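You operate a simulated robot arm through the tools that you are given. There is no shell and no other tool.

You are at the controls of a simulated two-armed robot. One attempt, no reset.

TASK
Nest the purple tubs in the tub drawer: medium in large, small in medium.
Fine: the drawer ends shut. Where these are worked on the way, their far stop is far enough and under half their travel is too little: drawer for tubs.

The check looks at the end state, three seconds after you hand in, the way a careful person would. Anything else that was tipped, shoved, dropped, spilled or broken makes it a failure.

THE ROBOT
Two 7-joint arms with two-finger parallel grippers on one trunk that stands fixed in place. Base frame: the origin is at the foot of the trunk, x ahead of it, y to its left, z up. Lengths are in m, angles in degrees, forces in N, time in s.
The left shoulder is at [0.071, 0.156, 1.03], the right one opposite. Each reaches about 1.231 m from its shoulder. Payload 3.91 kg a hand.
Tool frame (each hand has its own): the origin (TCP) lies between the finger pads and is the grasp point; the fingertips stand 0.03 m ahead of it; z points along the fingers, y is the line along which they close. The gripper opens to 0.11 m. The fingers are 0.02 m wide and 0.01 m thick; the gripper's body (0.048 by 0.112 m) begins 0.055 m behind the TCP.
Orientation is told as [roll, pitch, yaw] about the base's x, y, z axes, in that order, counted from this pose: with the fingers straight down and closing along the base's y, the tool's x points along the base's -x, its y along +y and its z along -z.

THE INTERFACE
- The arms move only by the tool jog_arm. It takes "left_deltas", "right_deltas" or both (then of equal length, played together; a hand with none holds still); each is a list of rows, each a list of 7 numbers: the shift along the tool's x, y, z in m, then the turn, a rotation vector about the tool's x, y, z in degrees, then the gripper command, from -1 (fully open) to 1 (shut), values between in proportion. In form: [[x, y, z, rx, ry, rz, fingers], ...]. A call has 1 to 20 rows; each row shifts and turns the commanded pose from where the row before left it, along the tool's axes as they then stand. A row lasts 0.2 s, in which the tool goes at most 0.05 m and 8.6 degrees; a call with a longer step from one row to the next is refused whole, and so is a gripper value outside its range. A pose out of reach is approached as far as the arm can. The call stops where the force on the tool passes 40 N (or 10 N more than at its start, if that is more) or the arm is blocked; 0.2 s more then pass. The fingers move at their own pace (about 0.108 m/s each) and stop on an object; they squeeze with about 41 N. The grip force told is the motor's: it shows also when the fingers shut on nothing. Time passes only in rows, and 0.2 s behind the last, so rows that do not move let the fingers close. The reply holds the time, the measured pose of the TCP, the force on the tool along the base axes, the opening and the grip force, in the units named above and with some noise, with the torque about the TCP (base axes, N m) and any sound that the robot's microphone picked up.
- Cameras (640 x 400 px; columns grow to the right, rows downward): "scene" is now at [0.1438, -0.0073, 1.275]; the picture's right is [-0.09, -1.00, 0.00], its down [-0.41, 0.04, -0.91] and it looks along [0.91, -0.08, -0.41] (base axes); focal length 230 px, centre (320, 200). "left" rides on the left gripper at [0.072, -0.017, -0.103] in its tool frame; the picture's right is [0.23, 0.97, 0.00], its down [-0.76, 0.18, -0.62] and it looks along [-0.61, 0.14, 0.78] (tool axes); focal length 222 px, centre (320, 200). "right" rides on the right gripper at [0.072, 0.017, -0.103] in its tool frame; the picture's right is [-0.23, 0.97, 0.00], its down [-0.76, -0.18, -0.62] and it looks along [-0.61, -0.14, 0.78] (tool axes); focal length 222 px, centre (320, 200). There is no depth. A picture from a camera that has moved, and an enlarged one, comes with that camera's place and axes in the base frame and with its lens.
- grab_frame(camera): a new picture of that camera. It takes no simulated time.
- slide_trunk(by): slides the trunk up (or, below 0, down) by that many m; the arms and the scene camera ride with it, the base frame stays. It gives what a move gives, with no picture.
- pan_tilt(pan, tilt): turns the head with the scene camera to pan (to the left, within 86 degrees either way) and tilt (down, from -29 to 69), counted from straight ahead of the robot. It gives what a move gives.
- inspect(camera, box): a new picture of the part [left, top, right, bottom] of that camera's present view, enlarged. It takes no simulated time.
- job_done(): hands the job in; it is judged then, once.

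Places have to be worked out from the pictures, the camera data and where the tool is seen. Open the grippers and draw the arms clear of the work before you hand the job in, unless the task says otherwise.

The tools are called after "Call:" as a command line: name --argument value ..., lists and objects as JSON in quotes. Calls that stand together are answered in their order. jog_arm: Moves the arms, as the interface text tells. Its arguments: {"type":"object","properties":{"left_deltas":{"type":"array","items":{"type":"array","items":{"type":"number"}}},"right_deltas":{"type":"array","items":{"type":"array","items":{"type":"number"}}}},"required":[]} The other tools are called the same way: slide_trunk (by) moves the trunk up or down; pan_tilt (pan, tilt) turns the head that bears the scene camera; grab_frame (camera) takes a picture; inspect (camera, box) takes an enlarged picture of a part of a camera's view; job_done () hands the job in.

At the start:

```text
t: 0.0
left_eef_pos: [0.8276, 0.2682, 1.2872]
left_orientation: [0.0, 0.1, 0.0]
left_wrist_force: [-0.3, 0.4, -0.4]
left_torque: [0.0, 0.0, -0.01]
left_grip_width: 0.1097
left_finger_force: 0.1
right_eef_pos: [0.6242, -0.2677, 1.2106]
right_orientation: [0.0, 0.0, -0.1]
right_wrist_force: [0.1, 0.4, -0.3]
right_torque: [0.0, -0.02, 0.01]
right_grip_width: 0.1097
right_finger_force: 0.0
trunk travel left (down, up): [-0.475, 0.465]
head pan, tilt (commanded): [-5.0, 24.0]
```

scene: 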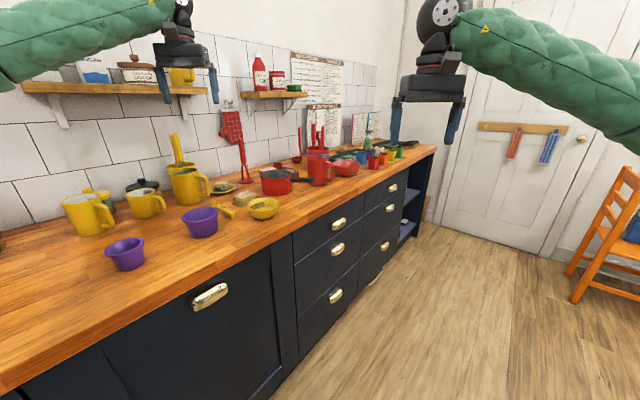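
right: 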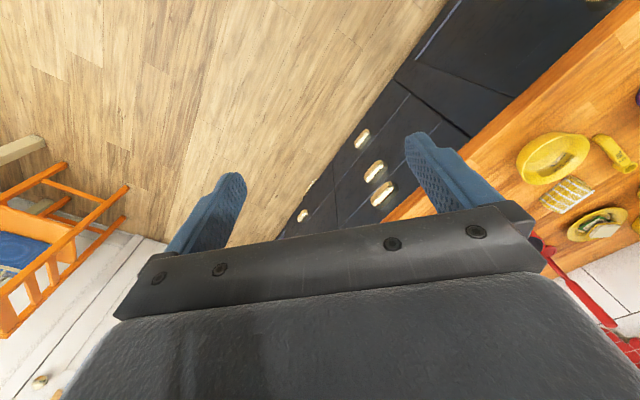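
left: 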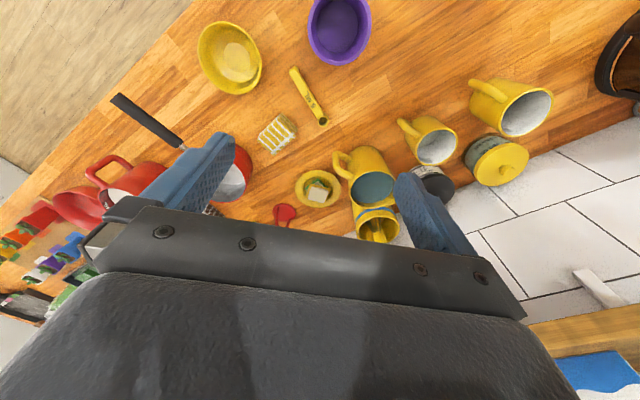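

I see two purple tubs on the counter and several drawers with brass handles; the third tub isn't visible yet. I'll look closer at the counter and the drawers first.

Call:
inspect --camera "scene" --box '[0, 150, 320, 350]'

Call:
inspect --camera "scene" --box '[240, 120, 440, 320]'

Call:
inspect --camera "left" --box '[180, 0, 640, 240]'

```text
2.00 times, centred on (160, 250) of scene
camera zoom: at [0.1438, -0.0073, 1.275], right [-0.09, -1.0, 0.0], down [-0.41, 0.04, -0.91], along [0.91, -0.08, -0.41], focal length 461 px, centre (640, 100)
```

zoom: 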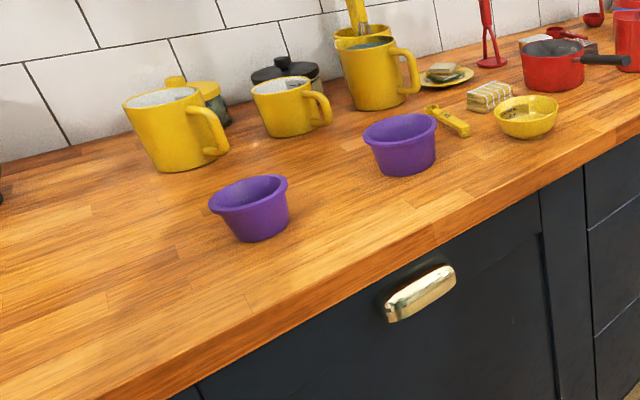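

```text
2.00 times, centred on (340, 220) of scene
camera zoom: at [0.1438, -0.0073, 1.275], right [-0.09, -1.0, 0.0], down [-0.41, 0.04, -0.91], along [0.91, -0.08, -0.41], focal length 461 px, centre (280, 160)
```

zoom: 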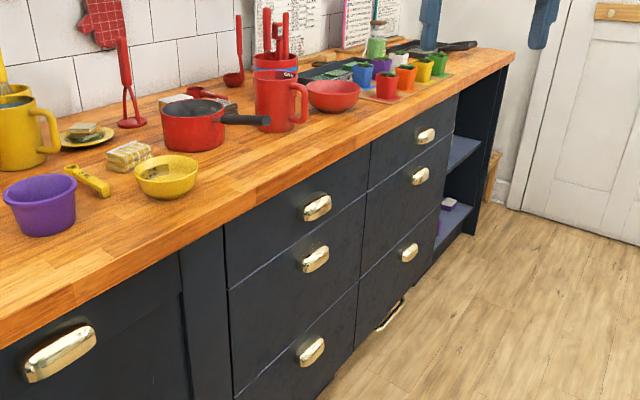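

```text
1.39 times, centred on (410, 120) of left
camera zoom: at [0.7549, 0.2515, 1.3902], right [-0.23, 0.97, 0.0], down [0.76, 0.18, 0.62], along [0.61, 0.14, -0.78], focal length 309 px, centre (195, 311)
```

zoom: 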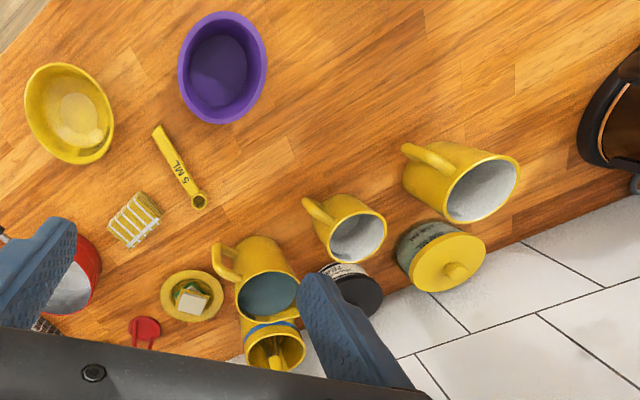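

Let me pan the head to see the rest of the kitchen: left side, right side, and down.

Call:
pan_tilt --pan 50 --tilt 35

Call:
grab_frame --camera "scene"

Call:
pan_tilt --pan 10 --tilt 55

Call:
grab_frame --camera "scene"

Call:
pan_tilt --pan -40 --tilt 35

Call:
grab_frame --camera "scene"

```text
t: 1.2
left_eef_pos: [0.8289, 0.2677, 1.2864]
left_orientation: [0.0, 0.0, 0.1]
left_wrist_force: [-0.9, 0.4, 0.2]
left_torque: [0.02, 0.01, 0.01]
left_grip_width: 0.11
left_finger_force: 0.2
right_eef_pos: [0.6227, -0.2677, 1.2108]
right_orientation: [0.0, 0.0, -0.1]
right_wrist_force: [0.1, 0.1, 0.5]
right_torque: [0.02, -0.01, 0.0]
right_grip_width: 0.11
right_finger_force: 0.1
trunk travel left (down, up): [-0.475, 0.465]
head pan, tilt (commanded): [50.0, 35.0]
```

```text
taken
camera scene: at [0.1084, 0.0682, 1.2577], right [0.77, -0.64, 0.0], down [-0.37, -0.44, -0.82], along [0.53, 0.63, -0.57], focal length 230 px, centre (320, 200)
```

scene: 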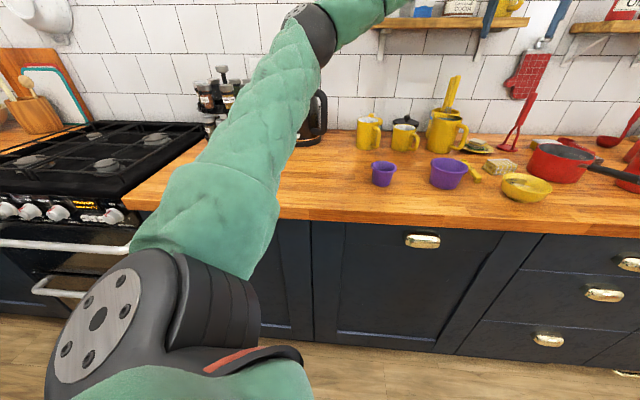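

```text
t: 2.3
left_eef_pos: [0.8286, 0.2683, 1.2858]
left_orientation: [0.1, 0.0, 0.0]
left_wrist_force: [0.3, 0.1, 0.2]
left_torque: [0.02, 0.03, -0.01]
left_grip_width: 0.1099
left_finger_force: 0.1
right_eef_pos: [0.622, -0.2684, 1.2111]
right_orientation: [0.0, 0.1, 0.0]
right_wrist_force: [1.1, 0.2, 0.1]
right_torque: [0.0, 0.02, -0.04]
right_grip_width: 0.1102
right_finger_force: 0.1
trunk travel left (down, up): [-0.475, 0.465]
head pan, tilt (commanded): [10.0, 55.0]
```

```text
taken
camera scene: at [0.1227, 0.0134, 1.2295], right [0.17, -0.98, 0.0], down [-0.81, -0.14, -0.57], along [0.56, 0.1, -0.82], focal length 230 px, centre (320, 200)
```

scene: 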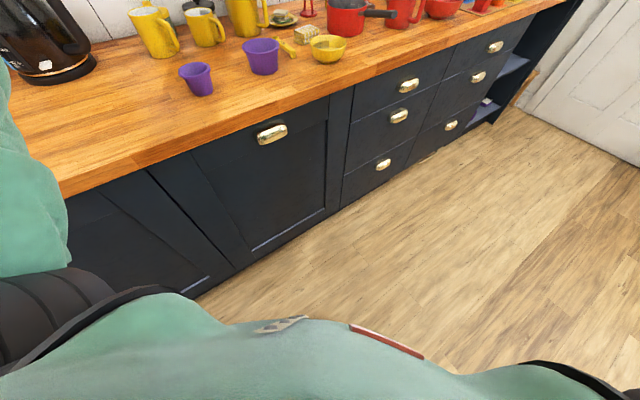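

```text
t: 3.5
left_eef_pos: [0.8281, 0.2685, 1.2868]
left_orientation: [0.0, 0.0, 0.0]
left_wrist_force: [0.3, -0.6, -0.6]
left_torque: [-0.01, -0.03, 0.02]
left_grip_width: 0.1099
left_finger_force: 0.0
right_eef_pos: [0.6237, -0.2681, 1.2105]
right_orientation: [0.1, 0.0, -0.1]
right_wrist_force: [-0.2, 0.3, -1.0]
right_torque: [-0.01, 0.0, 0.02]
right_grip_width: 0.1099
right_finger_force: 0.1
trunk travel left (down, up): [-0.475, 0.465]
head pan, tilt (commanded): [-40.0, 35.0]
```

```text
taken
camera scene: at [0.1192, -0.0557, 1.2577], right [-0.64, -0.77, 0.0], down [-0.44, 0.37, -0.82], along [0.63, -0.53, -0.57], focal length 230 px, centre (320, 200)
```

scene: 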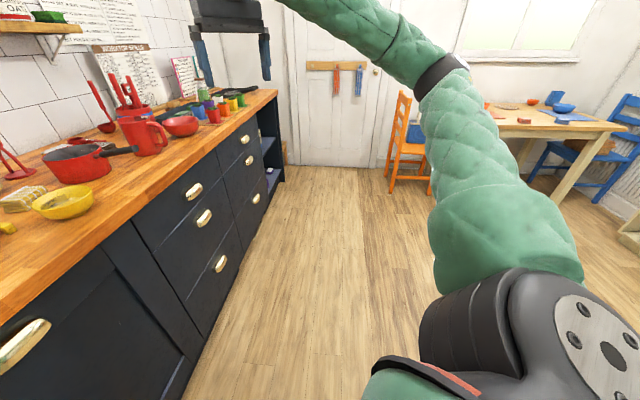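

I'll zoom in on the far open shelf where a purple thing shows, and on the drawer fronts for labels.

Call:
inspect --camera "scene" --box '[230, 90, 310, 190]'

Call:
inspect --camera "scene" --box '[130, 110, 290, 310]'

Call:
inspect --camera "scene" --box '[460, 60, 640, 190]'

Call:
inspect --camera "scene" --box '[60, 20, 260, 140]'

```text
4.00 times, centred on (270, 140) of scene
camera zoom: at [0.1192, -0.0557, 1.2577], right [-0.64, -0.77, 0.0], down [-0.44, 0.37, -0.82], along [0.63, -0.53, -0.57], focal length 922 px, centre (520, 440)
```

zoom: 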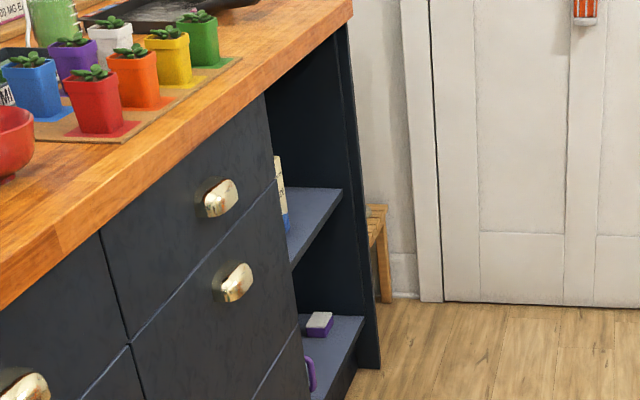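

```text
2.00 times, centred on (210, 210) of scene
camera zoom: at [0.1192, -0.0557, 1.2577], right [-0.64, -0.77, 0.0], down [-0.44, 0.37, -0.82], along [0.63, -0.53, -0.57], focal length 461 px, centre (540, 180)
```

zoom: 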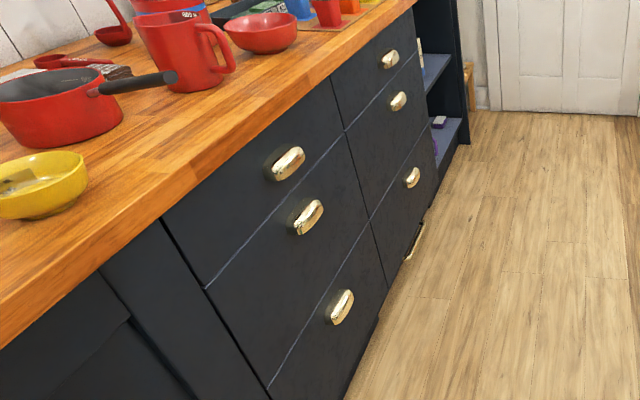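

```text
3.08 times, centred on (550, 125) of scene
camera zoom: at [0.1192, -0.0557, 1.2577], right [-0.64, -0.77, 0.0], down [-0.44, 0.37, -0.82], along [0.63, -0.53, -0.57], focal length 709 px, centre (-388, 431)
```

zoom: 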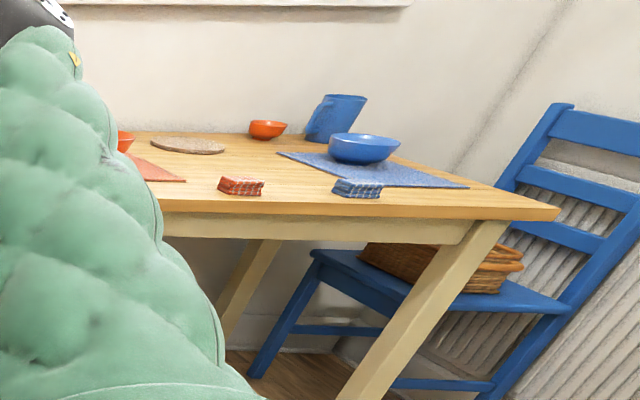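

```text
3.20 times, centred on (160, 80) of scene
camera zoom: at [0.1192, -0.0557, 1.2577], right [-0.64, -0.77, 0.0], down [-0.44, 0.37, -0.82], along [0.63, -0.53, -0.57], focal length 738 px, centre (832, 584)
```

zoom: 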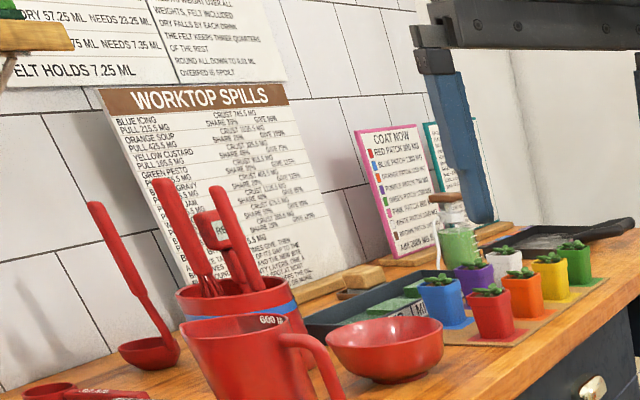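

The handles are cup-shaped brass pulls; the counter front seems to run at about 45° with the drawer column within reach of the right arm. I zoom in on the handles to judge shape and size.

Call:
inspect --camera "scene" --box '[170, 165, 250, 285]'

Call:
inspect --camera "right" --box '[280, 100, 420, 240]'

Call:
pan_tilt --pan 0 --tilt 45

Call:
grab_frame --camera "scene"

Call:
inspect --camera "scene" --box '[200, 80, 480, 280]'

```text
3.33 times, centred on (210, 225) of scene
camera zoom: at [0.1192, -0.0557, 1.2577], right [-0.64, -0.77, 0.0], down [-0.44, 0.37, -0.82], along [0.63, -0.53, -0.57], focal length 768 px, centre (687, 117)
```

zoom: 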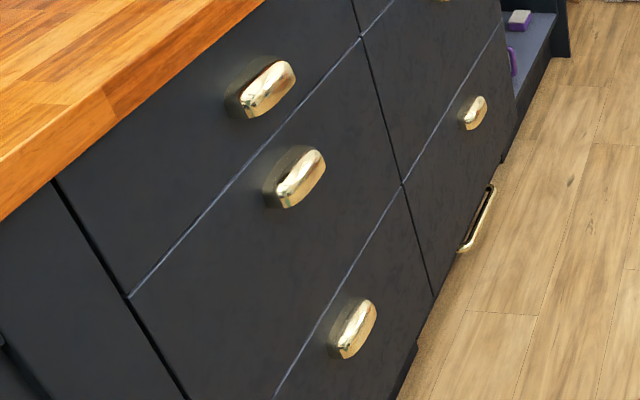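

```text
2.86 times, centred on (350, 170) of right
camera zoom: at [0.5513, -0.2512, 1.3137], right [0.23, 0.97, 0.0], down [0.76, -0.18, 0.62], along [0.61, -0.14, -0.78], focal length 635 px, centre (234, 286)
```

zoom: 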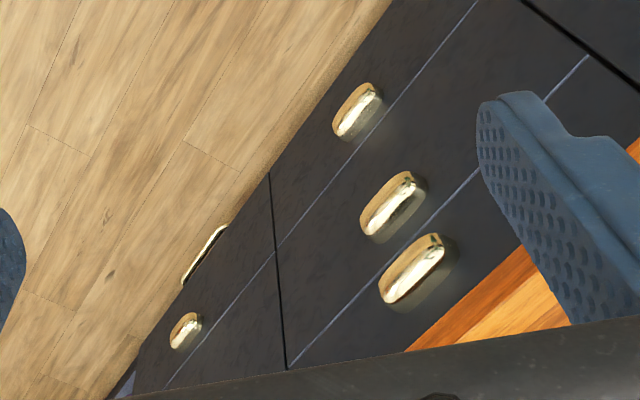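

```text
t: 4.6
left_eef_pos: [0.8266, 0.2674, 1.2859]
left_orientation: [0.0, -0.1, 0.0]
left_wrist_force: [-0.8, -0.1, 0.2]
left_torque: [0.02, 0.02, 0.02]
left_grip_width: 0.11
left_finger_force: 0.0
right_eef_pos: [0.6228, -0.2683, 1.2096]
right_orientation: [0.0, 0.0, -0.2]
right_wrist_force: [0.3, -0.4, -0.5]
right_torque: [0.03, -0.02, -0.01]
right_grip_width: 0.1103
right_finger_force: 0.1
trunk travel left (down, up): [-0.475, 0.465]
head pan, tilt (commanded): [0.0, 45.0]
```

```text
taken
camera scene: at [0.1331, 0.0007, 1.2429], right [0.0, -1.0, 0.0], down [-0.71, 0.0, -0.71], along [0.71, 0.0, -0.71], focal length 230 px, centre (320, 200)
```

scene: 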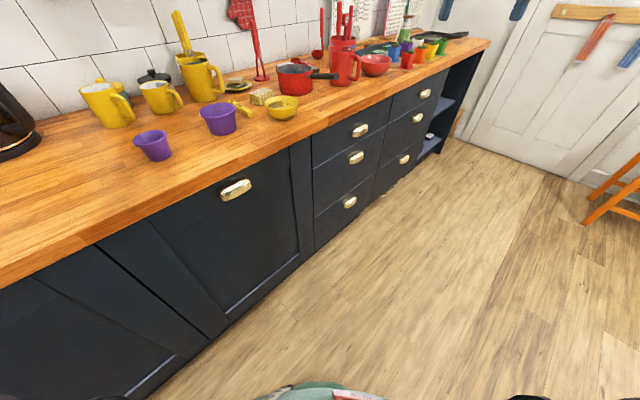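

```text
2.00 times, centred on (340, 180) of scene
camera zoom: at [0.1331, 0.0007, 1.2429], right [0.0, -1.0, 0.0], down [-0.71, 0.0, -0.71], along [0.71, 0.0, -0.71], focal length 461 px, centre (280, 240)
```

zoom: 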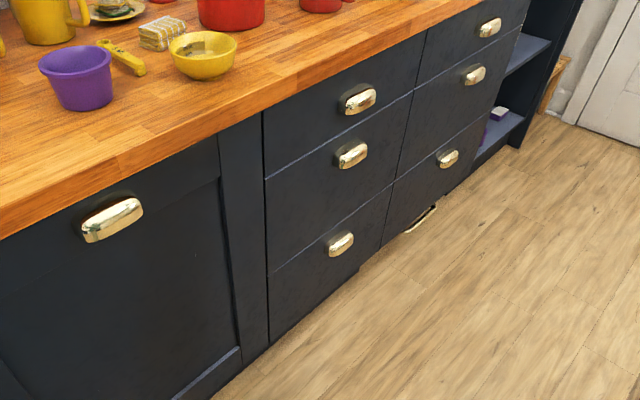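

The top drawer's handle of the near column is around (0.99, -0.16, 0.78), and the counter front runs at 45°. I turn the right hand in free space so its fingers point at the counter front (yaw 45°, fingers horizontal), to be followed by a roll so it closes vertically.

Call:
jog_arm --right_deltas '[[0, 0, 0, 0, 0, -7.5, -1], [0, 0, 0, 0, 0, -7.5, -1], [0, 0, 0, 0, 0, -7.5, -1], [0, 0, 0, 0, 0, -7.5, -1], [0, 0, 0, 0, 0, -7.5, -1], [0, 0, 0, 0, 0, -7.5, -1], [0, 0, 0, 0, -8.1818, 0, -1], [0, 0, 0, 0, -8.1818, 0, -1], [0, 0, 0, 0, -8.1818, 0, -1], [0, 0, 0, 0, -8.1818, 0, -1], [0, 0, 0, 0, -8.1818, 0, -1], [0, 0, 0, 0, -8.1818, 0, -1], [0, 0, 0, 0, -8.1818, 0, -1], [0, 0, 0, 0, -8.1818, 0, -1], [0, 0, 0, 0, -8.1818, 0, -1], [0, 0, 0, 0, -8.1818, 0, -1], [0, 0, 0, 0, -8.1818, 0, -1]]'

Call:
grab_frame --camera "scene"

Call:
grab_frame --camera "right"

```text
t: 8.2
left_eef_pos: [0.8276, 0.2671, 1.2862]
left_orientation: [0.0, 0.0, -0.1]
left_wrist_force: [-0.2, -0.4, 0.0]
left_torque: [0.04, -0.02, -0.01]
left_grip_width: 0.1099
left_finger_force: 0.0
right_eef_pos: [0.6224, -0.2681, 1.2106]
right_orientation: [152.5, -89.9, -107.4]
right_wrist_force: [-1.0, -0.1, -0.7]
right_torque: [-0.04, 0.04, -0.01]
right_grip_width: 0.1098
right_finger_force: 0.1
trunk travel left (down, up): [-0.475, 0.465]
head pan, tilt (commanded): [0.0, 45.0]
```

```text
taken
camera scene: at [0.1332, 0.0004, 1.2429], right [0.0, -1.0, 0.0], down [-0.71, 0.0, -0.71], along [0.71, 0.0, -0.71], focal length 230 px, centre (320, 200)
```

scene: 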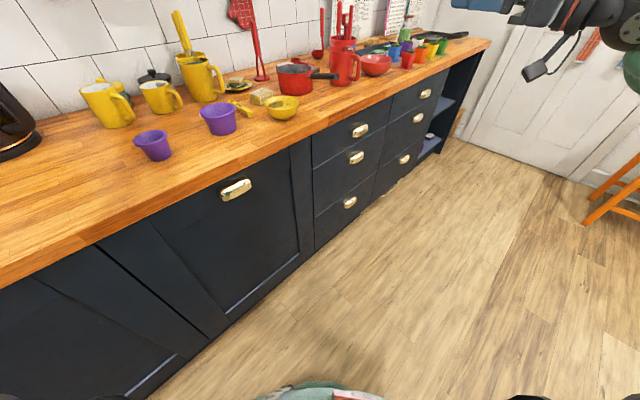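

```text
taken
camera right: at [0.5386, -0.329, 1.1375], right [-0.69, 0.69, 0.23], down [-0.32, -0.57, 0.76], along [0.65, 0.45, 0.61], focal length 222 px, centre (320, 200)
```

right: 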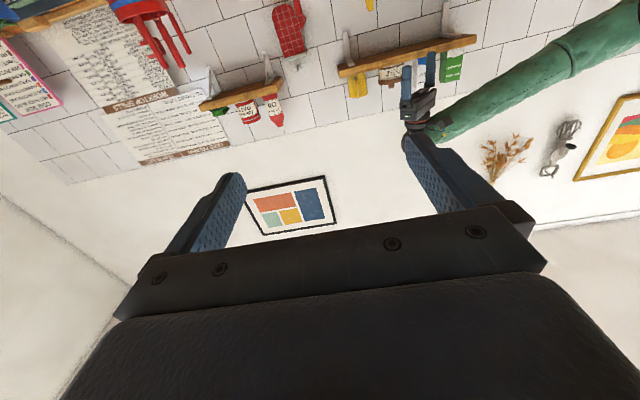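

The hand points at the counter now. I roll it +90° so the fingers close vertically, then lower and shift it to stand off in front of the top drawer handle.

Call:
jog_arm --right_deltas '[[0, 0, 0, 0, 0, 8.1818, -1], [0, 0, 0, 0, 0, 8.1818, -1], [0, 0, 0, 0, 0, 8.1818, -1], [0, 0, 0, 0, 0, 8.1818, -1], [0, 0, 0, 0, 0, 8.1818, -1], [0, 0, 0, 0, 0, 8.1818, -1], [0, 0, 0, 0, 0, 8.1818, -1], [0, 0, 0, 0, 0, 8.1818, -1], [0, 0, 0, 0, 0, 8.1818, -1], [0, 0, 0, 0, 0, 8.1818, -1], [0, 0, 0, 0, 0, 8.1818, -1]]'

Call:
jog_arm --right_deltas '[[-0.02, -0.045, 0, 0, 0, 0, -1], [-0.02, -0.045, 0, 0, 0, 0, -1], [-0.02, -0.045, 0, 0, 0, 0, -1], [-0.02, -0.045, 0, 0, 0, 0, -1], [-0.02, -0.045, 0, 0, 0, 0, -1], [-0.02, -0.045, 0, 0, 0, 0, -1], [-0.02, -0.045, 0, 0, 0, 0, -1], [-0.02, -0.045, 0, 0, 0, 0, -1], [-0.02, -0.04, 0.02, 0, 0, 0, -1], [0, -0.03, 0.03, 0, 0, 0, -1], [0, 0, 0.04, 0, 0, 0, -1], [0, 0, 0.04, 0, 0, 0, -1], [0, 0, 0.04, 0, 0, 0, -1]]'

Call:
grab_frame --camera "scene"

Call:
grab_frame --camera "right"

```text
t: 10.6
left_eef_pos: [0.8274, 0.2667, 1.2875]
left_orientation: [0.0, 0.1, 0.0]
left_wrist_force: [-0.8, 0.0, -0.5]
left_torque: [-0.02, -0.01, 0.03]
left_grip_width: 0.1101
left_finger_force: 0.1
right_eef_pos: [0.6228, -0.2683, 1.2105]
right_orientation: [90.0, 0.3, -44.9]
right_wrist_force: [-0.8, 0.2, 0.2]
right_torque: [0.03, 0.03, 0.01]
right_grip_width: 0.11
right_finger_force: 0.0
trunk travel left (down, up): [-0.475, 0.465]
head pan, tilt (commanded): [0.0, 45.0]
```

```text
t: 13.4
left_eef_pos: [0.8294, 0.2673, 1.2856]
left_orientation: [0.0, 0.1, 0.0]
left_wrist_force: [0.5, 0.5, -0.5]
left_torque: [-0.04, 0.01, 0.01]
left_grip_width: 0.1098
left_finger_force: 0.0
right_eef_pos: [0.8717, -0.2743, 0.7769]
right_orientation: [89.9, 0.0, -45.2]
right_wrist_force: [-0.3, 1.1, -0.7]
right_torque: [-0.01, -0.02, -0.02]
right_grip_width: 0.1103
right_finger_force: 0.0
trunk travel left (down, up): [-0.475, 0.465]
head pan, tilt (commanded): [0.0, 45.0]
```

```text
taken
camera scene: at [0.1334, 0.0011, 1.2428], right [0.0, -1.0, 0.0], down [-0.71, 0.0, -0.71], along [0.71, 0.0, -0.71], focal length 230 px, centre (320, 200)
```

scene: 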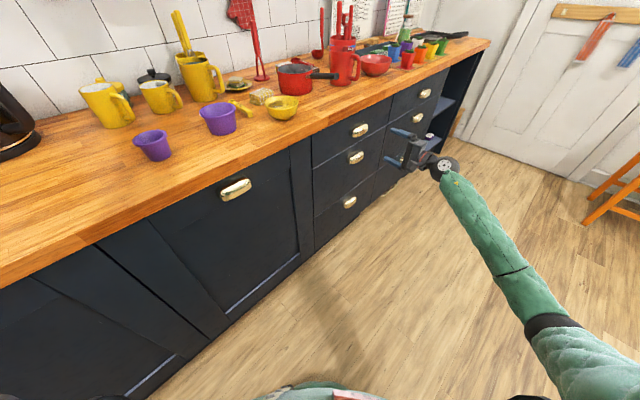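

```text
taken
camera right: at [0.7479, -0.2955, 0.7943], right [0.16, -0.16, 0.97], down [0.1, -0.98, -0.18], along [0.98, 0.12, -0.14], focal length 222 px, centre (320, 200)
```

right: 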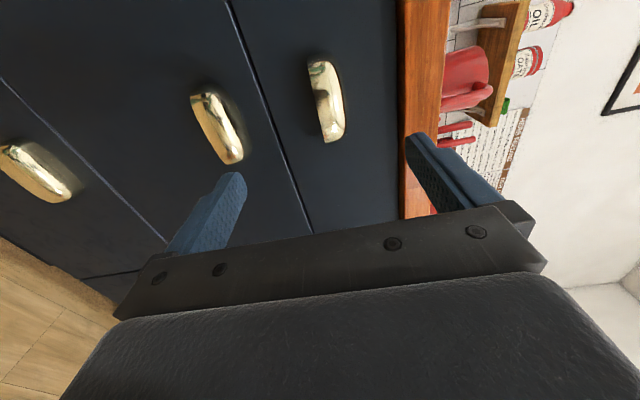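

Triangulating from both cameras puts the top handle's front at about (0.983, -0.157, 0.788), ~0.16 m ahead of the TCP. I narrow the fingers to ~0.08 m and move forward to straddle it, stopping short of the drawer front.

Call:
jog_arm --right_deltas '[[0.004, 0.009, 0.0, 0, 0, 0, -0.45], [0, 0, 0.04, 0, 0, 0, -0.45], [0, 0, 0.04, 0, 0, 0, -0.45], [0, 0, 0.03, 0, 0, 0, -0.45], [0, 0, 0.02, 0, 0, 0, -0.45]]'

Call:
grab_frame --camera "right"

Call:
inspect --camera "scene" --box '[300, 80, 460, 200]'

```text
t: 14.6
left_eef_pos: [0.8291, 0.2666, 1.2856]
left_orientation: [0.0, 0.1, 0.0]
left_wrist_force: [-1.0, 0.4, -0.2]
left_torque: [-0.03, -0.01, 0.0]
left_grip_width: 0.1101
left_finger_force: 0.1
right_eef_pos: [0.9616, -0.181, 0.7863]
right_orientation: [90.0, -0.1, -45.1]
right_wrist_force: [0.6, -0.5, 0.2]
right_torque: [0.01, 0.02, -0.02]
right_grip_width: 0.0798
right_finger_force: 0.0
trunk travel left (down, up): [-0.475, 0.465]
head pan, tilt (commanded): [0.0, 45.0]
```

```text
taken
camera right: at [0.8363, -0.2021, 0.8041], right [0.16, -0.16, 0.97], down [0.1, -0.98, -0.18], along [0.98, 0.12, -0.14], focal length 222 px, centre (320, 200)
```

right: 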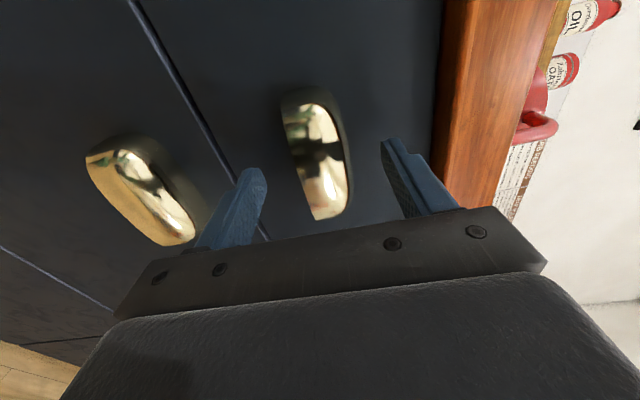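

```text
3.33 times, centred on (380, 140) of scene
camera zoom: at [0.1332, 0.001, 1.2428], right [0.0, -1.0, 0.0], down [-0.71, 0.0, -0.71], along [0.71, 0.0, -0.71], focal length 768 px, centre (120, 400)
```

zoom: 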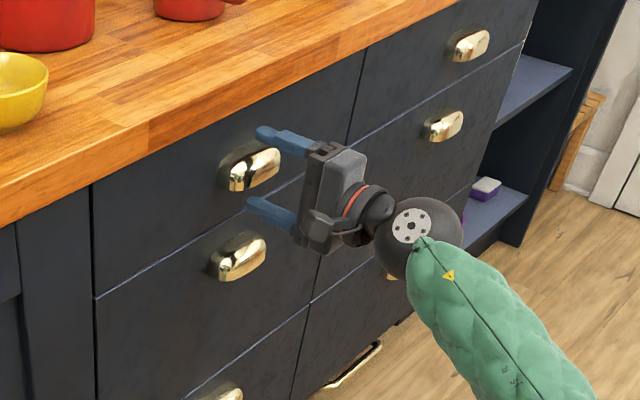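

The handle sits centred between the fingertips. I advance 2 cm more and close on it.

Call:
jog_arm --right_deltas '[[0, 0, 0.01, 0, 0, 0, -0.45], [0, 0, 0.01, 0, 0, 0, -0.45], [0, 0, 0, 0, 0, 0, 1], [0, 0, 0, 0, 0, 0, 1], [0, 0, 0, 0, 0, 0, 1], [0, 0, 0, 0, 0, 0, 1]]'

Call:
grab_frame --camera "right"

Call:
inspect --camera "scene" --box '[300, 80, 460, 200]'

```text
t: 16.0
left_eef_pos: [0.8262, 0.2699, 1.2893]
left_orientation: [0.0, -0.1, 0.1]
left_wrist_force: [-0.1, -1.4, 0.1]
left_torque: [0.0, -0.02, 0.0]
left_grip_width: 0.1102
left_finger_force: 0.1
right_eef_pos: [0.9743, -0.167, 0.7907]
right_orientation: [90.1, -0.1, -45.1]
right_wrist_force: [10.9, -7.3, 29.3]
right_torque: [0.88, 0.4, 0.82]
right_grip_width: 0.0336
right_finger_force: 44.9
trunk travel left (down, up): [-0.475, 0.465]
head pan, tilt (commanded): [0.0, 45.0]
```

```text
taken
camera right: at [0.8491, -0.189, 0.8079], right [0.16, -0.16, 0.97], down [0.1, -0.98, -0.18], along [0.98, 0.12, -0.14], focal length 222 px, centre (320, 200)
```

right: 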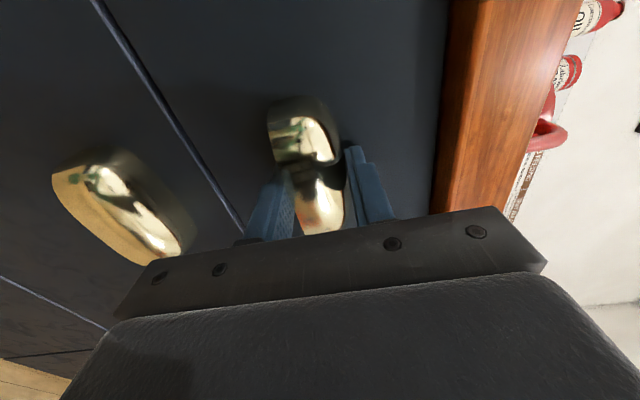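

```text
3.33 times, centred on (380, 140) of scene
camera zoom: at [0.1313, 0.0008, 1.2434], right [0.0, -1.0, 0.0], down [-0.71, 0.0, -0.71], along [0.71, 0.0, -0.71], focal length 768 px, centre (120, 400)
```

zoom: 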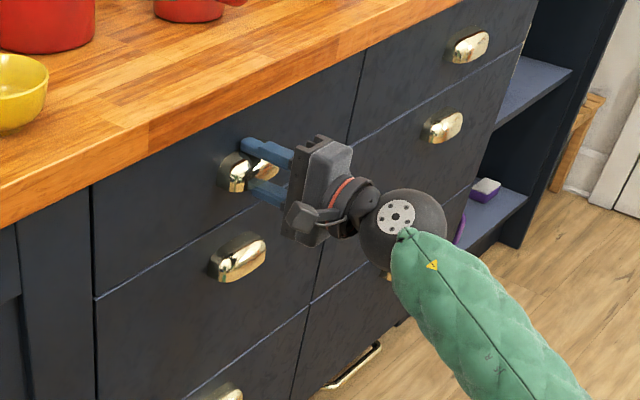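

The grip holds (0.034 m opening, 45 N), with ~29 N vertical bias, so I relieve it by 5 mm upward and start pulling the drawer out slowly.

Call:
jog_arm --right_deltas '[[0, 0.005, 0, 0, 0, 0, 1], [0, 0, 0, 0, 0, 0, 1]]'

Call:
jog_arm --right_deltas '[[0, 0, -0.01, 0, 0, 0, 1], [0, 0, -0.02, 0, 0, 0, 1], [0, 0, -0.02, 0, 0, 0, 1], [0, 0, -0.02, 0, 0, 0, 1], [0, 0, -0.02, 0, 0, 0, 1]]'

Call:
grab_frame --camera "scene"

```text
t: 16.6
left_eef_pos: [0.8273, 0.2667, 1.2875]
left_orientation: [-0.1, -0.1, 0.0]
left_wrist_force: [-0.2, 0.2, -0.9]
left_torque: [0.0, 0.01, 0.01]
left_grip_width: 0.1101
left_finger_force: 0.1
right_eef_pos: [0.974, -0.1674, 0.7927]
right_orientation: [89.9, 0.0, -45.2]
right_wrist_force: [2.6, -10.3, 9.7]
right_torque: [0.52, -0.93, -1.39]
right_grip_width: 0.0338
right_finger_force: 45.3
trunk travel left (down, up): [-0.475, 0.465]
head pan, tilt (commanded): [0.0, 45.0]
```

```text
t: 17.8
left_eef_pos: [0.8276, 0.2665, 1.2868]
left_orientation: [0.0, -0.1, -0.1]
left_wrist_force: [-0.4, -0.5, 0.8]
left_torque: [0.01, -0.04, 0.01]
left_grip_width: 0.1098
left_finger_force: 0.1
right_eef_pos: [0.9094, -0.2312, 0.7912]
right_orientation: [89.9, 0.0, -45.0]
right_wrist_force: [4.8, -9.8, -0.1]
right_torque: [0.07, -1.3, 0.02]
right_grip_width: 0.0339
right_finger_force: 44.6
trunk travel left (down, up): [-0.475, 0.465]
head pan, tilt (commanded): [0.0, 45.0]
```

```text
taken
camera scene: at [0.133, 0.0001, 1.2429], right [0.0, -1.0, 0.0], down [-0.71, 0.0, -0.71], along [0.71, 0.0, -0.71], focal length 230 px, centre (320, 200)
```

scene: 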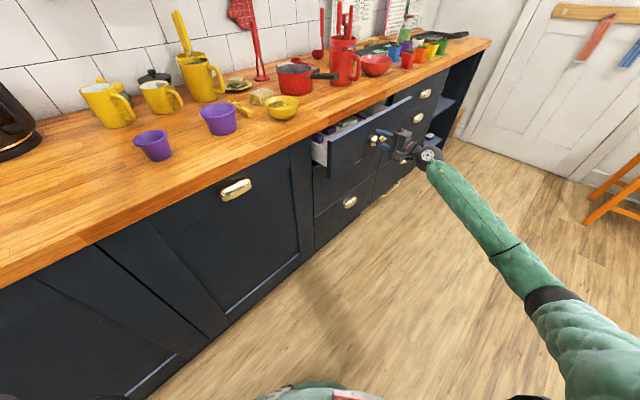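

The drawer glides out and something purple shows inside. I keep pulling while watching the force, then look in.

Call:
jog_arm --right_deltas '[[0, 0, -0.025, 0, 0, 0, 1], [0, 0, -0.025, 0, 0, 0, 1], [0, 0, -0.025, 0, 0, 0, 1], [0, 0, -0.025, 0, 0, 0, 1]]'

Call:
grab_frame --camera "scene"

Call:
inspect --camera "scene" --box '[290, 80, 450, 200]'

```text
t: 18.8
left_eef_pos: [0.8289, 0.2674, 1.2868]
left_orientation: [-0.1, 0.0, 0.0]
left_wrist_force: [0.1, 0.7, -0.2]
left_torque: [0.01, -0.02, -0.01]
left_grip_width: 0.1099
left_finger_force: 0.0
right_eef_pos: [0.8391, -0.3013, 0.7908]
right_orientation: [89.9, 0.0, -45.0]
right_wrist_force: [0.0, -2.9, -11.4]
right_torque: [0.32, -1.44, -0.75]
right_grip_width: 0.0336
right_finger_force: 45.2
trunk travel left (down, up): [-0.475, 0.465]
head pan, tilt (commanded): [0.0, 45.0]
```

```text
taken
camera scene: at [0.1335, 0.0001, 1.2426], right [0.0, -1.0, 0.0], down [-0.71, 0.0, -0.71], along [0.71, 0.0, -0.71], focal length 230 px, centre (320, 200)
```

scene: 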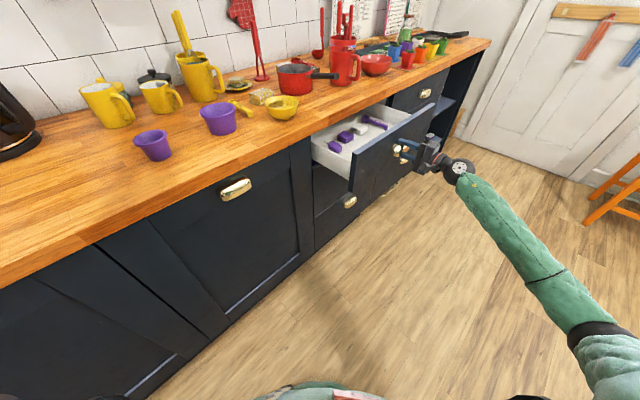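

```text
3.33 times, centred on (370, 140) of scene
camera zoom: at [0.1335, 0.0001, 1.2426], right [0.0, -1.0, 0.0], down [-0.71, 0.0, -0.71], along [0.71, 0.0, -0.71], focal length 768 px, centre (153, 400)
```

zoom: 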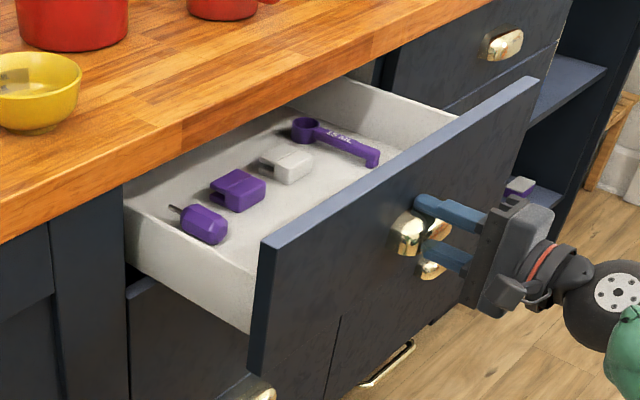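

The top drawer holds purple odds and ends but no tub so far; I draw it out another ~0.12 m to see its rear.

Call:
jog_arm --right_deltas '[[0, 0, -0.02, 0, 0, 0, 1], [0, 0, -0.02, 0, 0, 0, 1], [0, 0, -0.02, 0, 0, 0, 1], [0, 0, -0.02, 0, 0, 0, 1], [0, 0, -0.02, 0, 0, 0, 1], [0, 0, -0.02, 0, 0, 0, 1]]'

Call:
grab_frame --camera "scene"

Call:
inspect --camera "scene" --box '[290, 80, 450, 200]'

```text
t: 20.2
left_eef_pos: [0.8286, 0.2675, 1.287]
left_orientation: [0.1, 0.0, 0.1]
left_wrist_force: [0.9, -0.2, 0.2]
left_torque: [0.02, 0.0, 0.0]
left_grip_width: 0.1099
left_finger_force: 0.0
right_eef_pos: [0.7549, -0.3839, 0.7915]
right_orientation: [89.9, 0.1, -45.1]
right_wrist_force: [-3.7, 0.4, -19.2]
right_torque: [0.15, -1.46, 0.17]
right_grip_width: 0.0338
right_finger_force: 45.0
trunk travel left (down, up): [-0.475, 0.465]
head pan, tilt (commanded): [0.0, 45.0]
```

```text
taken
camera scene: at [0.1337, 0.0, 1.2428], right [0.0, -1.0, 0.0], down [-0.71, 0.0, -0.71], along [0.71, 0.0, -0.71], focal length 230 px, centre (320, 200)
```

scene: 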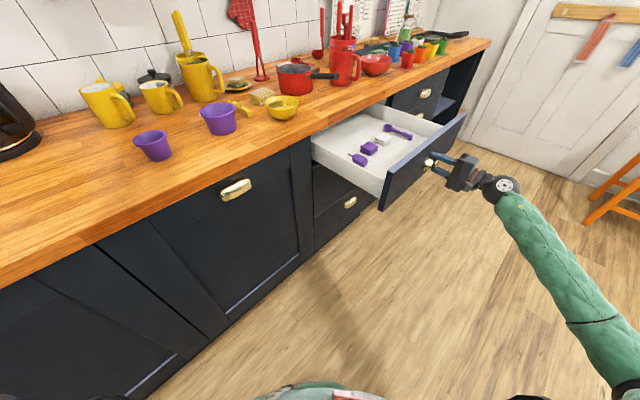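

```text
3.33 times, centred on (370, 140) of scene
camera zoom: at [0.1337, 0.0, 1.2428], right [0.0, -1.0, 0.0], down [-0.71, 0.0, -0.71], along [0.71, 0.0, -0.71], focal length 768 px, centre (153, 400)
```

zoom: 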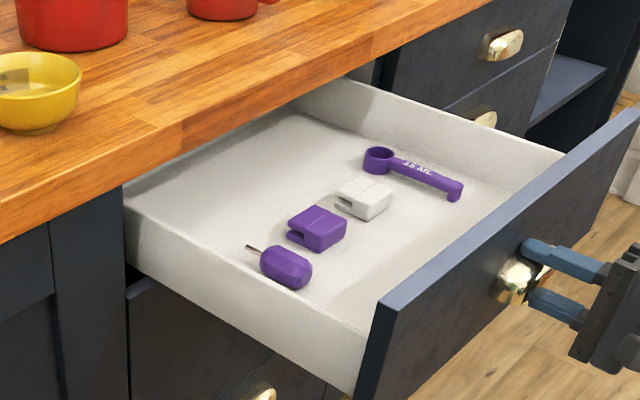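

No tub in the top drawer, so I push it shut again gently (about 0.31 m).

Call:
jog_arm --right_deltas '[[0, 0, 0.015, 0, 0, 0, 1], [0, 0, 0.025, 0, 0, 0, 1], [0, 0, 0.025, 0, 0, 0, 1], [0, 0, 0.025, 0, 0, 0, 1], [0, 0, 0.025, 0, 0, 0, 1], [0, 0, 0.025, 0, 0, 0, 1], [0, 0, 0.025, 0, 0, 0, 1], [0, 0, 0.025, 0, 0, 0, 1], [0, 0, 0.025, 0, 0, 0, 1], [0, 0, 0.025, 0, 0, 0, 1], [0, 0, 0.02, 0, 0, 0, 1], [0, 0, 0.02, 0, 0, 0, 1], [0, 0, 0.01, 0, 0, 0, 1], [0, 0, 0.01, 0, 0, 0, 1], [0, 0, 0.01, 0, 0, 0, 1]]'

Call:
inspect --camera "scene" --box '[290, 80, 450, 200]'

```text
t: 23.4
left_eef_pos: [0.8303, 0.2671, 1.2862]
left_orientation: [0.0, 0.1, 0.0]
left_wrist_force: [0.5, -0.9, -0.4]
left_torque: [0.02, -0.03, 0.01]
left_grip_width: 0.1099
left_finger_force: 0.0
right_eef_pos: [0.9735, -0.1681, 0.7909]
right_orientation: [89.9, 0.1, -45.1]
right_wrist_force: [-19.5, -0.9, -31.6]
right_torque: [0.46, -1.87, 0.2]
right_grip_width: 0.0334
right_finger_force: 45.0
trunk travel left (down, up): [-0.475, 0.465]
head pan, tilt (commanded): [0.0, 45.0]
```

```text
3.33 times, centred on (370, 140) of scene
camera zoom: at [0.1342, -0.0001, 1.2426], right [0.0, -1.0, 0.0], down [-0.71, 0.0, -0.71], along [0.71, 0.0, -0.71], focal length 768 px, centre (153, 400)
```

zoom: 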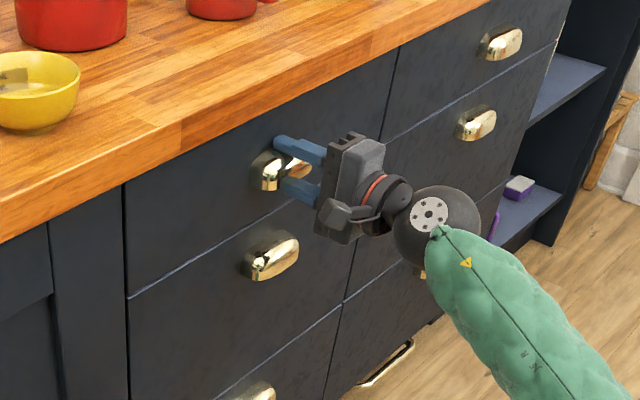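

The top drawer is shut again. I release, back off, and drop to the middle handle about 0.13 m lower.

Call:
jog_arm --right_deltas '[[0, 0, 0, 0, 0, 0, -0.45], [0, 0, 0, 0, 0, 0, -0.45], [0, 0, -0.02, 0, 0, 0, -0.45], [0, 0, -0.04, 0, 0, 0, -0.45], [0, 0, -0.04, 0, 0, 0, -0.45], [0, -0.04, 0, 0, 0, 0, -0.45], [0, -0.045, 0, 0, 0, 0, -0.45], [0, -0.045, 0, 0, 0, 0, -0.45]]'

Call:
grab_frame --camera "right"

Call:
inspect --camera "scene" --box '[290, 80, 450, 200]'

```text
t: 25.2
left_eef_pos: [0.8279, 0.2669, 1.2866]
left_orientation: [-0.1, 0.1, 0.1]
left_wrist_force: [-0.6, 0.5, -0.6]
left_torque: [0.06, 0.0, 0.01]
left_grip_width: 0.1101
left_finger_force: 0.0
right_eef_pos: [0.9031, -0.2396, 0.6645]
right_orientation: [90.1, 0.0, -45.1]
right_wrist_force: [-0.1, -0.4, 0.2]
right_torque: [0.02, -0.02, 0.01]
right_grip_width: 0.0798
right_finger_force: 0.0
trunk travel left (down, up): [-0.475, 0.465]
head pan, tilt (commanded): [0.0, 45.0]
```

```text
taken
camera right: at [0.7802, -0.2597, 0.6816], right [0.16, -0.16, 0.97], down [0.1, -0.98, -0.18], along [0.98, 0.12, -0.14], focal length 222 px, centre (320, 200)
```

right: 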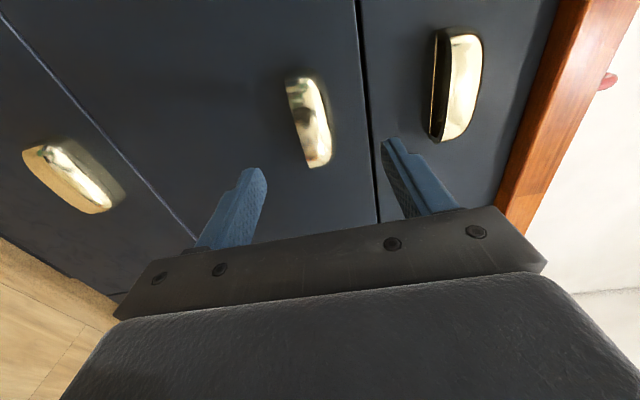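

```text
3.33 times, centred on (370, 140) of scene
camera zoom: at [0.1337, 0.0008, 1.2429], right [0.0, -1.0, 0.0], down [-0.71, 0.0, -0.71], along [0.71, 0.0, -0.71], focal length 768 px, centre (153, 400)
```

zoom: 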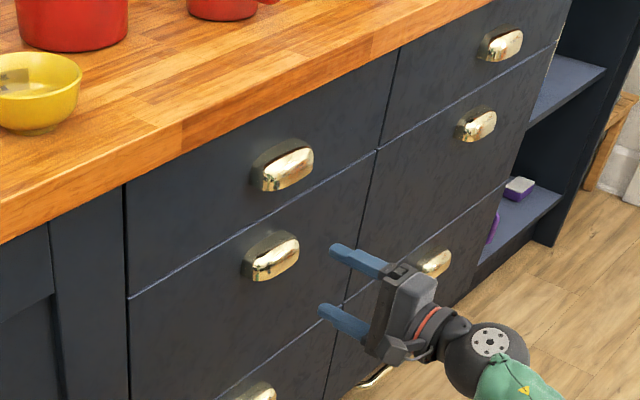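

The middle handle is dead ahead, ~7 mm low, at z≈0.657. I correct, advance 0.10 m, close and begin pulling.

Call:
jog_arm --right_deltas '[[0, -0.004, 0.03, 0, 0, 0, -0.45], [0, 0, 0.03, 0, 0, 0, -0.45], [0, 0, 0.03, 0, 0, 0, -0.45], [0, 0, 0.011, 0, 0, 0, -0.45], [0, 0, 0, 0, 0, 0, 1], [0, 0, 0, 0, 0, 0, 1], [0, 0, 0, 0, 0, 0, 1], [0, 0, 0, 0, 0, 0, 1]]'

Call:
grab_frame --camera "right"

```text
t: 27.0
left_eef_pos: [0.8267, 0.2671, 1.2885]
left_orientation: [0.0, 0.0, -0.1]
left_wrist_force: [0.7, -0.6, 0.1]
left_torque: [-0.02, 0.02, 0.01]
left_grip_width: 0.11
left_finger_force: 0.0
right_eef_pos: [0.9738, -0.1689, 0.661]
right_orientation: [90.0, 0.0, -45.2]
right_wrist_force: [-6.5, -12.5, 6.4]
right_torque: [0.35, -0.11, 0.33]
right_grip_width: 0.0339
right_finger_force: 44.9
trunk travel left (down, up): [-0.475, 0.465]
head pan, tilt (commanded): [0.0, 45.0]
```

```text
taken
camera right: at [0.8502, -0.1894, 0.6778], right [0.16, -0.16, 0.97], down [0.1, -0.98, -0.18], along [0.98, 0.12, -0.14], focal length 222 px, centre (320, 200)
```

right: 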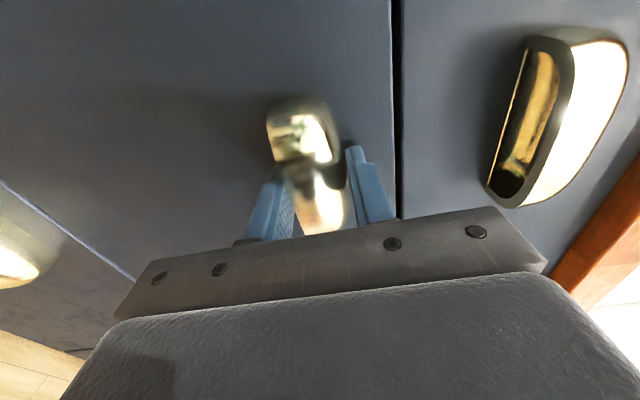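

Gripped at 0.034 m again with little bias. I pull the middle drawer slowly.

Call:
jog_arm --right_deltas '[[0, 0, -0.01, 0, 0, 0, 1], [0, 0, -0.02, 0, 0, 0, 1], [0, 0, -0.02, 0, 0, 0, 1], [0, 0, -0.02, 0, 0, 0, 1], [0, 0, -0.02, 0, 0, 0, 1], [0, 0, -0.02, 0, 0, 0, 1], [0, 0, -0.02, 0, 0, 0, 1], [0, 0, -0.02, 0, 0, 0, 1], [0, 0, -0.02, 0, 0, 0, 1]]'

Call:
grab_frame --camera "scene"

Call:
inspect --camera "scene" --box '[290, 80, 450, 200]'

```text
t: 29.0
left_eef_pos: [0.829, 0.2677, 1.2876]
left_orientation: [0.0, 0.0, 0.1]
left_wrist_force: [0.3, -0.3, 0.6]
left_torque: [0.02, -0.02, -0.04]
left_grip_width: 0.11
left_finger_force: 0.0
right_eef_pos: [0.8543, -0.2877, 0.6605]
right_orientation: [90.0, 0.0, -45.1]
right_wrist_force: [10.6, -14.3, 13.9]
right_torque: [0.71, -0.39, 0.09]
right_grip_width: 0.0341
right_finger_force: 45.2
trunk travel left (down, up): [-0.475, 0.465]
head pan, tilt (commanded): [0.0, 45.0]
```

```text
taken
camera scene: at [0.1323, 0.0003, 1.243], right [0.0, -1.0, 0.0], down [-0.71, 0.0, -0.71], along [0.71, 0.0, -0.71], focal length 230 px, centre (320, 200)
```

scene: 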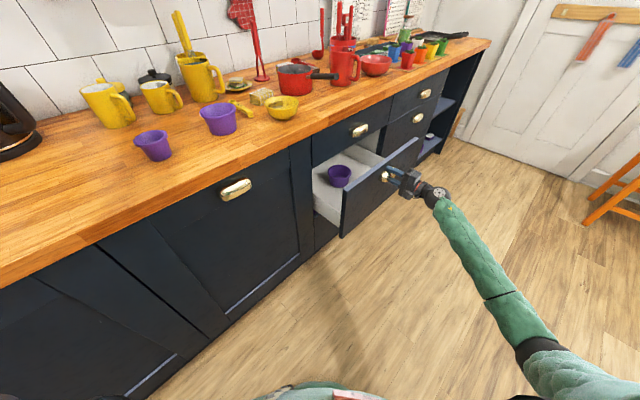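

```text
3.33 times, centred on (370, 140) of scene
camera zoom: at [0.1323, 0.0003, 1.243], right [0.0, -1.0, 0.0], down [-0.71, 0.0, -0.71], along [0.71, 0.0, -0.71], focal length 768 px, centre (153, 400)
```

zoom: 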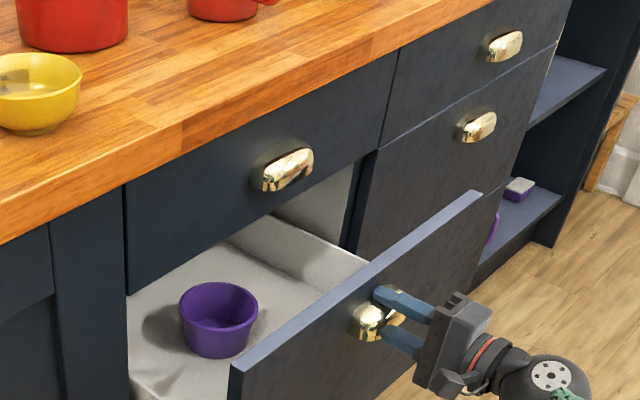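

Found it: the middle drawer holds a purple tub, so it is the tub drawer. I keep pulling towards the far stop.

Call:
jog_arm --right_deltas '[[0, 0, -0.02, 0, 0, 0, 1], [0, 0, -0.02, 0, 0, 0, 1], [0, 0, -0.02, 0, 0, 0, 1], [0, 0, -0.02, 0, 0, 0, 1], [0, 0, -0.02, 0, 0, 0, 1], [0, 0, -0.02, 0, 0, 0, 1], [0, 0, -0.02, 0, 0, 0, 1], [0, 0, -0.02, 0, 0, 0, 1]]'

Call:
grab_frame --camera "scene"

Call:
inspect --camera "scene" --box '[290, 100, 450, 220]'

```text
t: 30.7
left_eef_pos: [0.827, 0.267, 1.2867]
left_orientation: [0.0, 0.0, 0.0]
left_wrist_force: [-0.5, 1.3, -0.8]
left_torque: [0.01, -0.02, 0.03]
left_grip_width: 0.1103
left_finger_force: 0.0
right_eef_pos: [0.7491, -0.3933, 0.6606]
right_orientation: [90.2, -0.1, -45.2]
right_wrist_force: [-0.2, -5.1, 4.2]
right_torque: [1.07, -0.47, 0.55]
right_grip_width: 0.0337
right_finger_force: 44.7
trunk travel left (down, up): [-0.475, 0.465]
head pan, tilt (commanded): [0.0, 45.0]
stopped in row 8 (right hand): the force on the tool passed its limit at 42 N (the readings are from after the stop); the commanded pose is now the measured one
```

```text
taken
camera scene: at [0.1323, 0.0007, 1.2425], right [0.0, -1.0, 0.0], down [-0.71, 0.0, -0.71], along [0.71, 0.0, -0.71], focal length 230 px, centre (320, 200)
```

scene: 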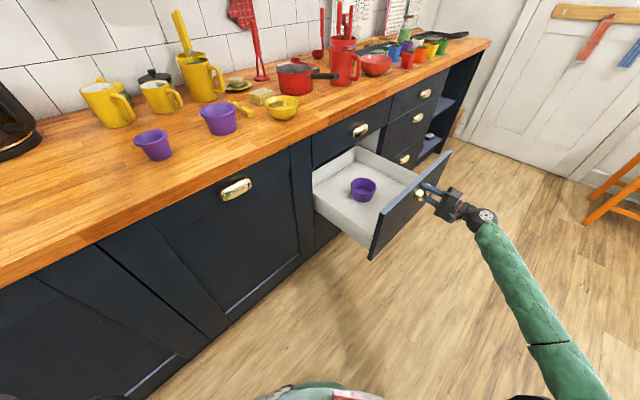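

```text
3.33 times, centred on (370, 160) of scene
camera zoom: at [0.1323, 0.0007, 1.2425], right [0.0, -1.0, 0.0], down [-0.71, 0.0, -0.71], along [0.71, 0.0, -0.71], focal length 768 px, centre (153, 333)
```

zoom: 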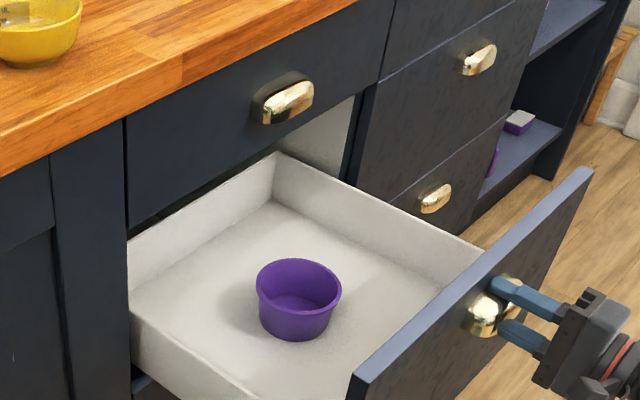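

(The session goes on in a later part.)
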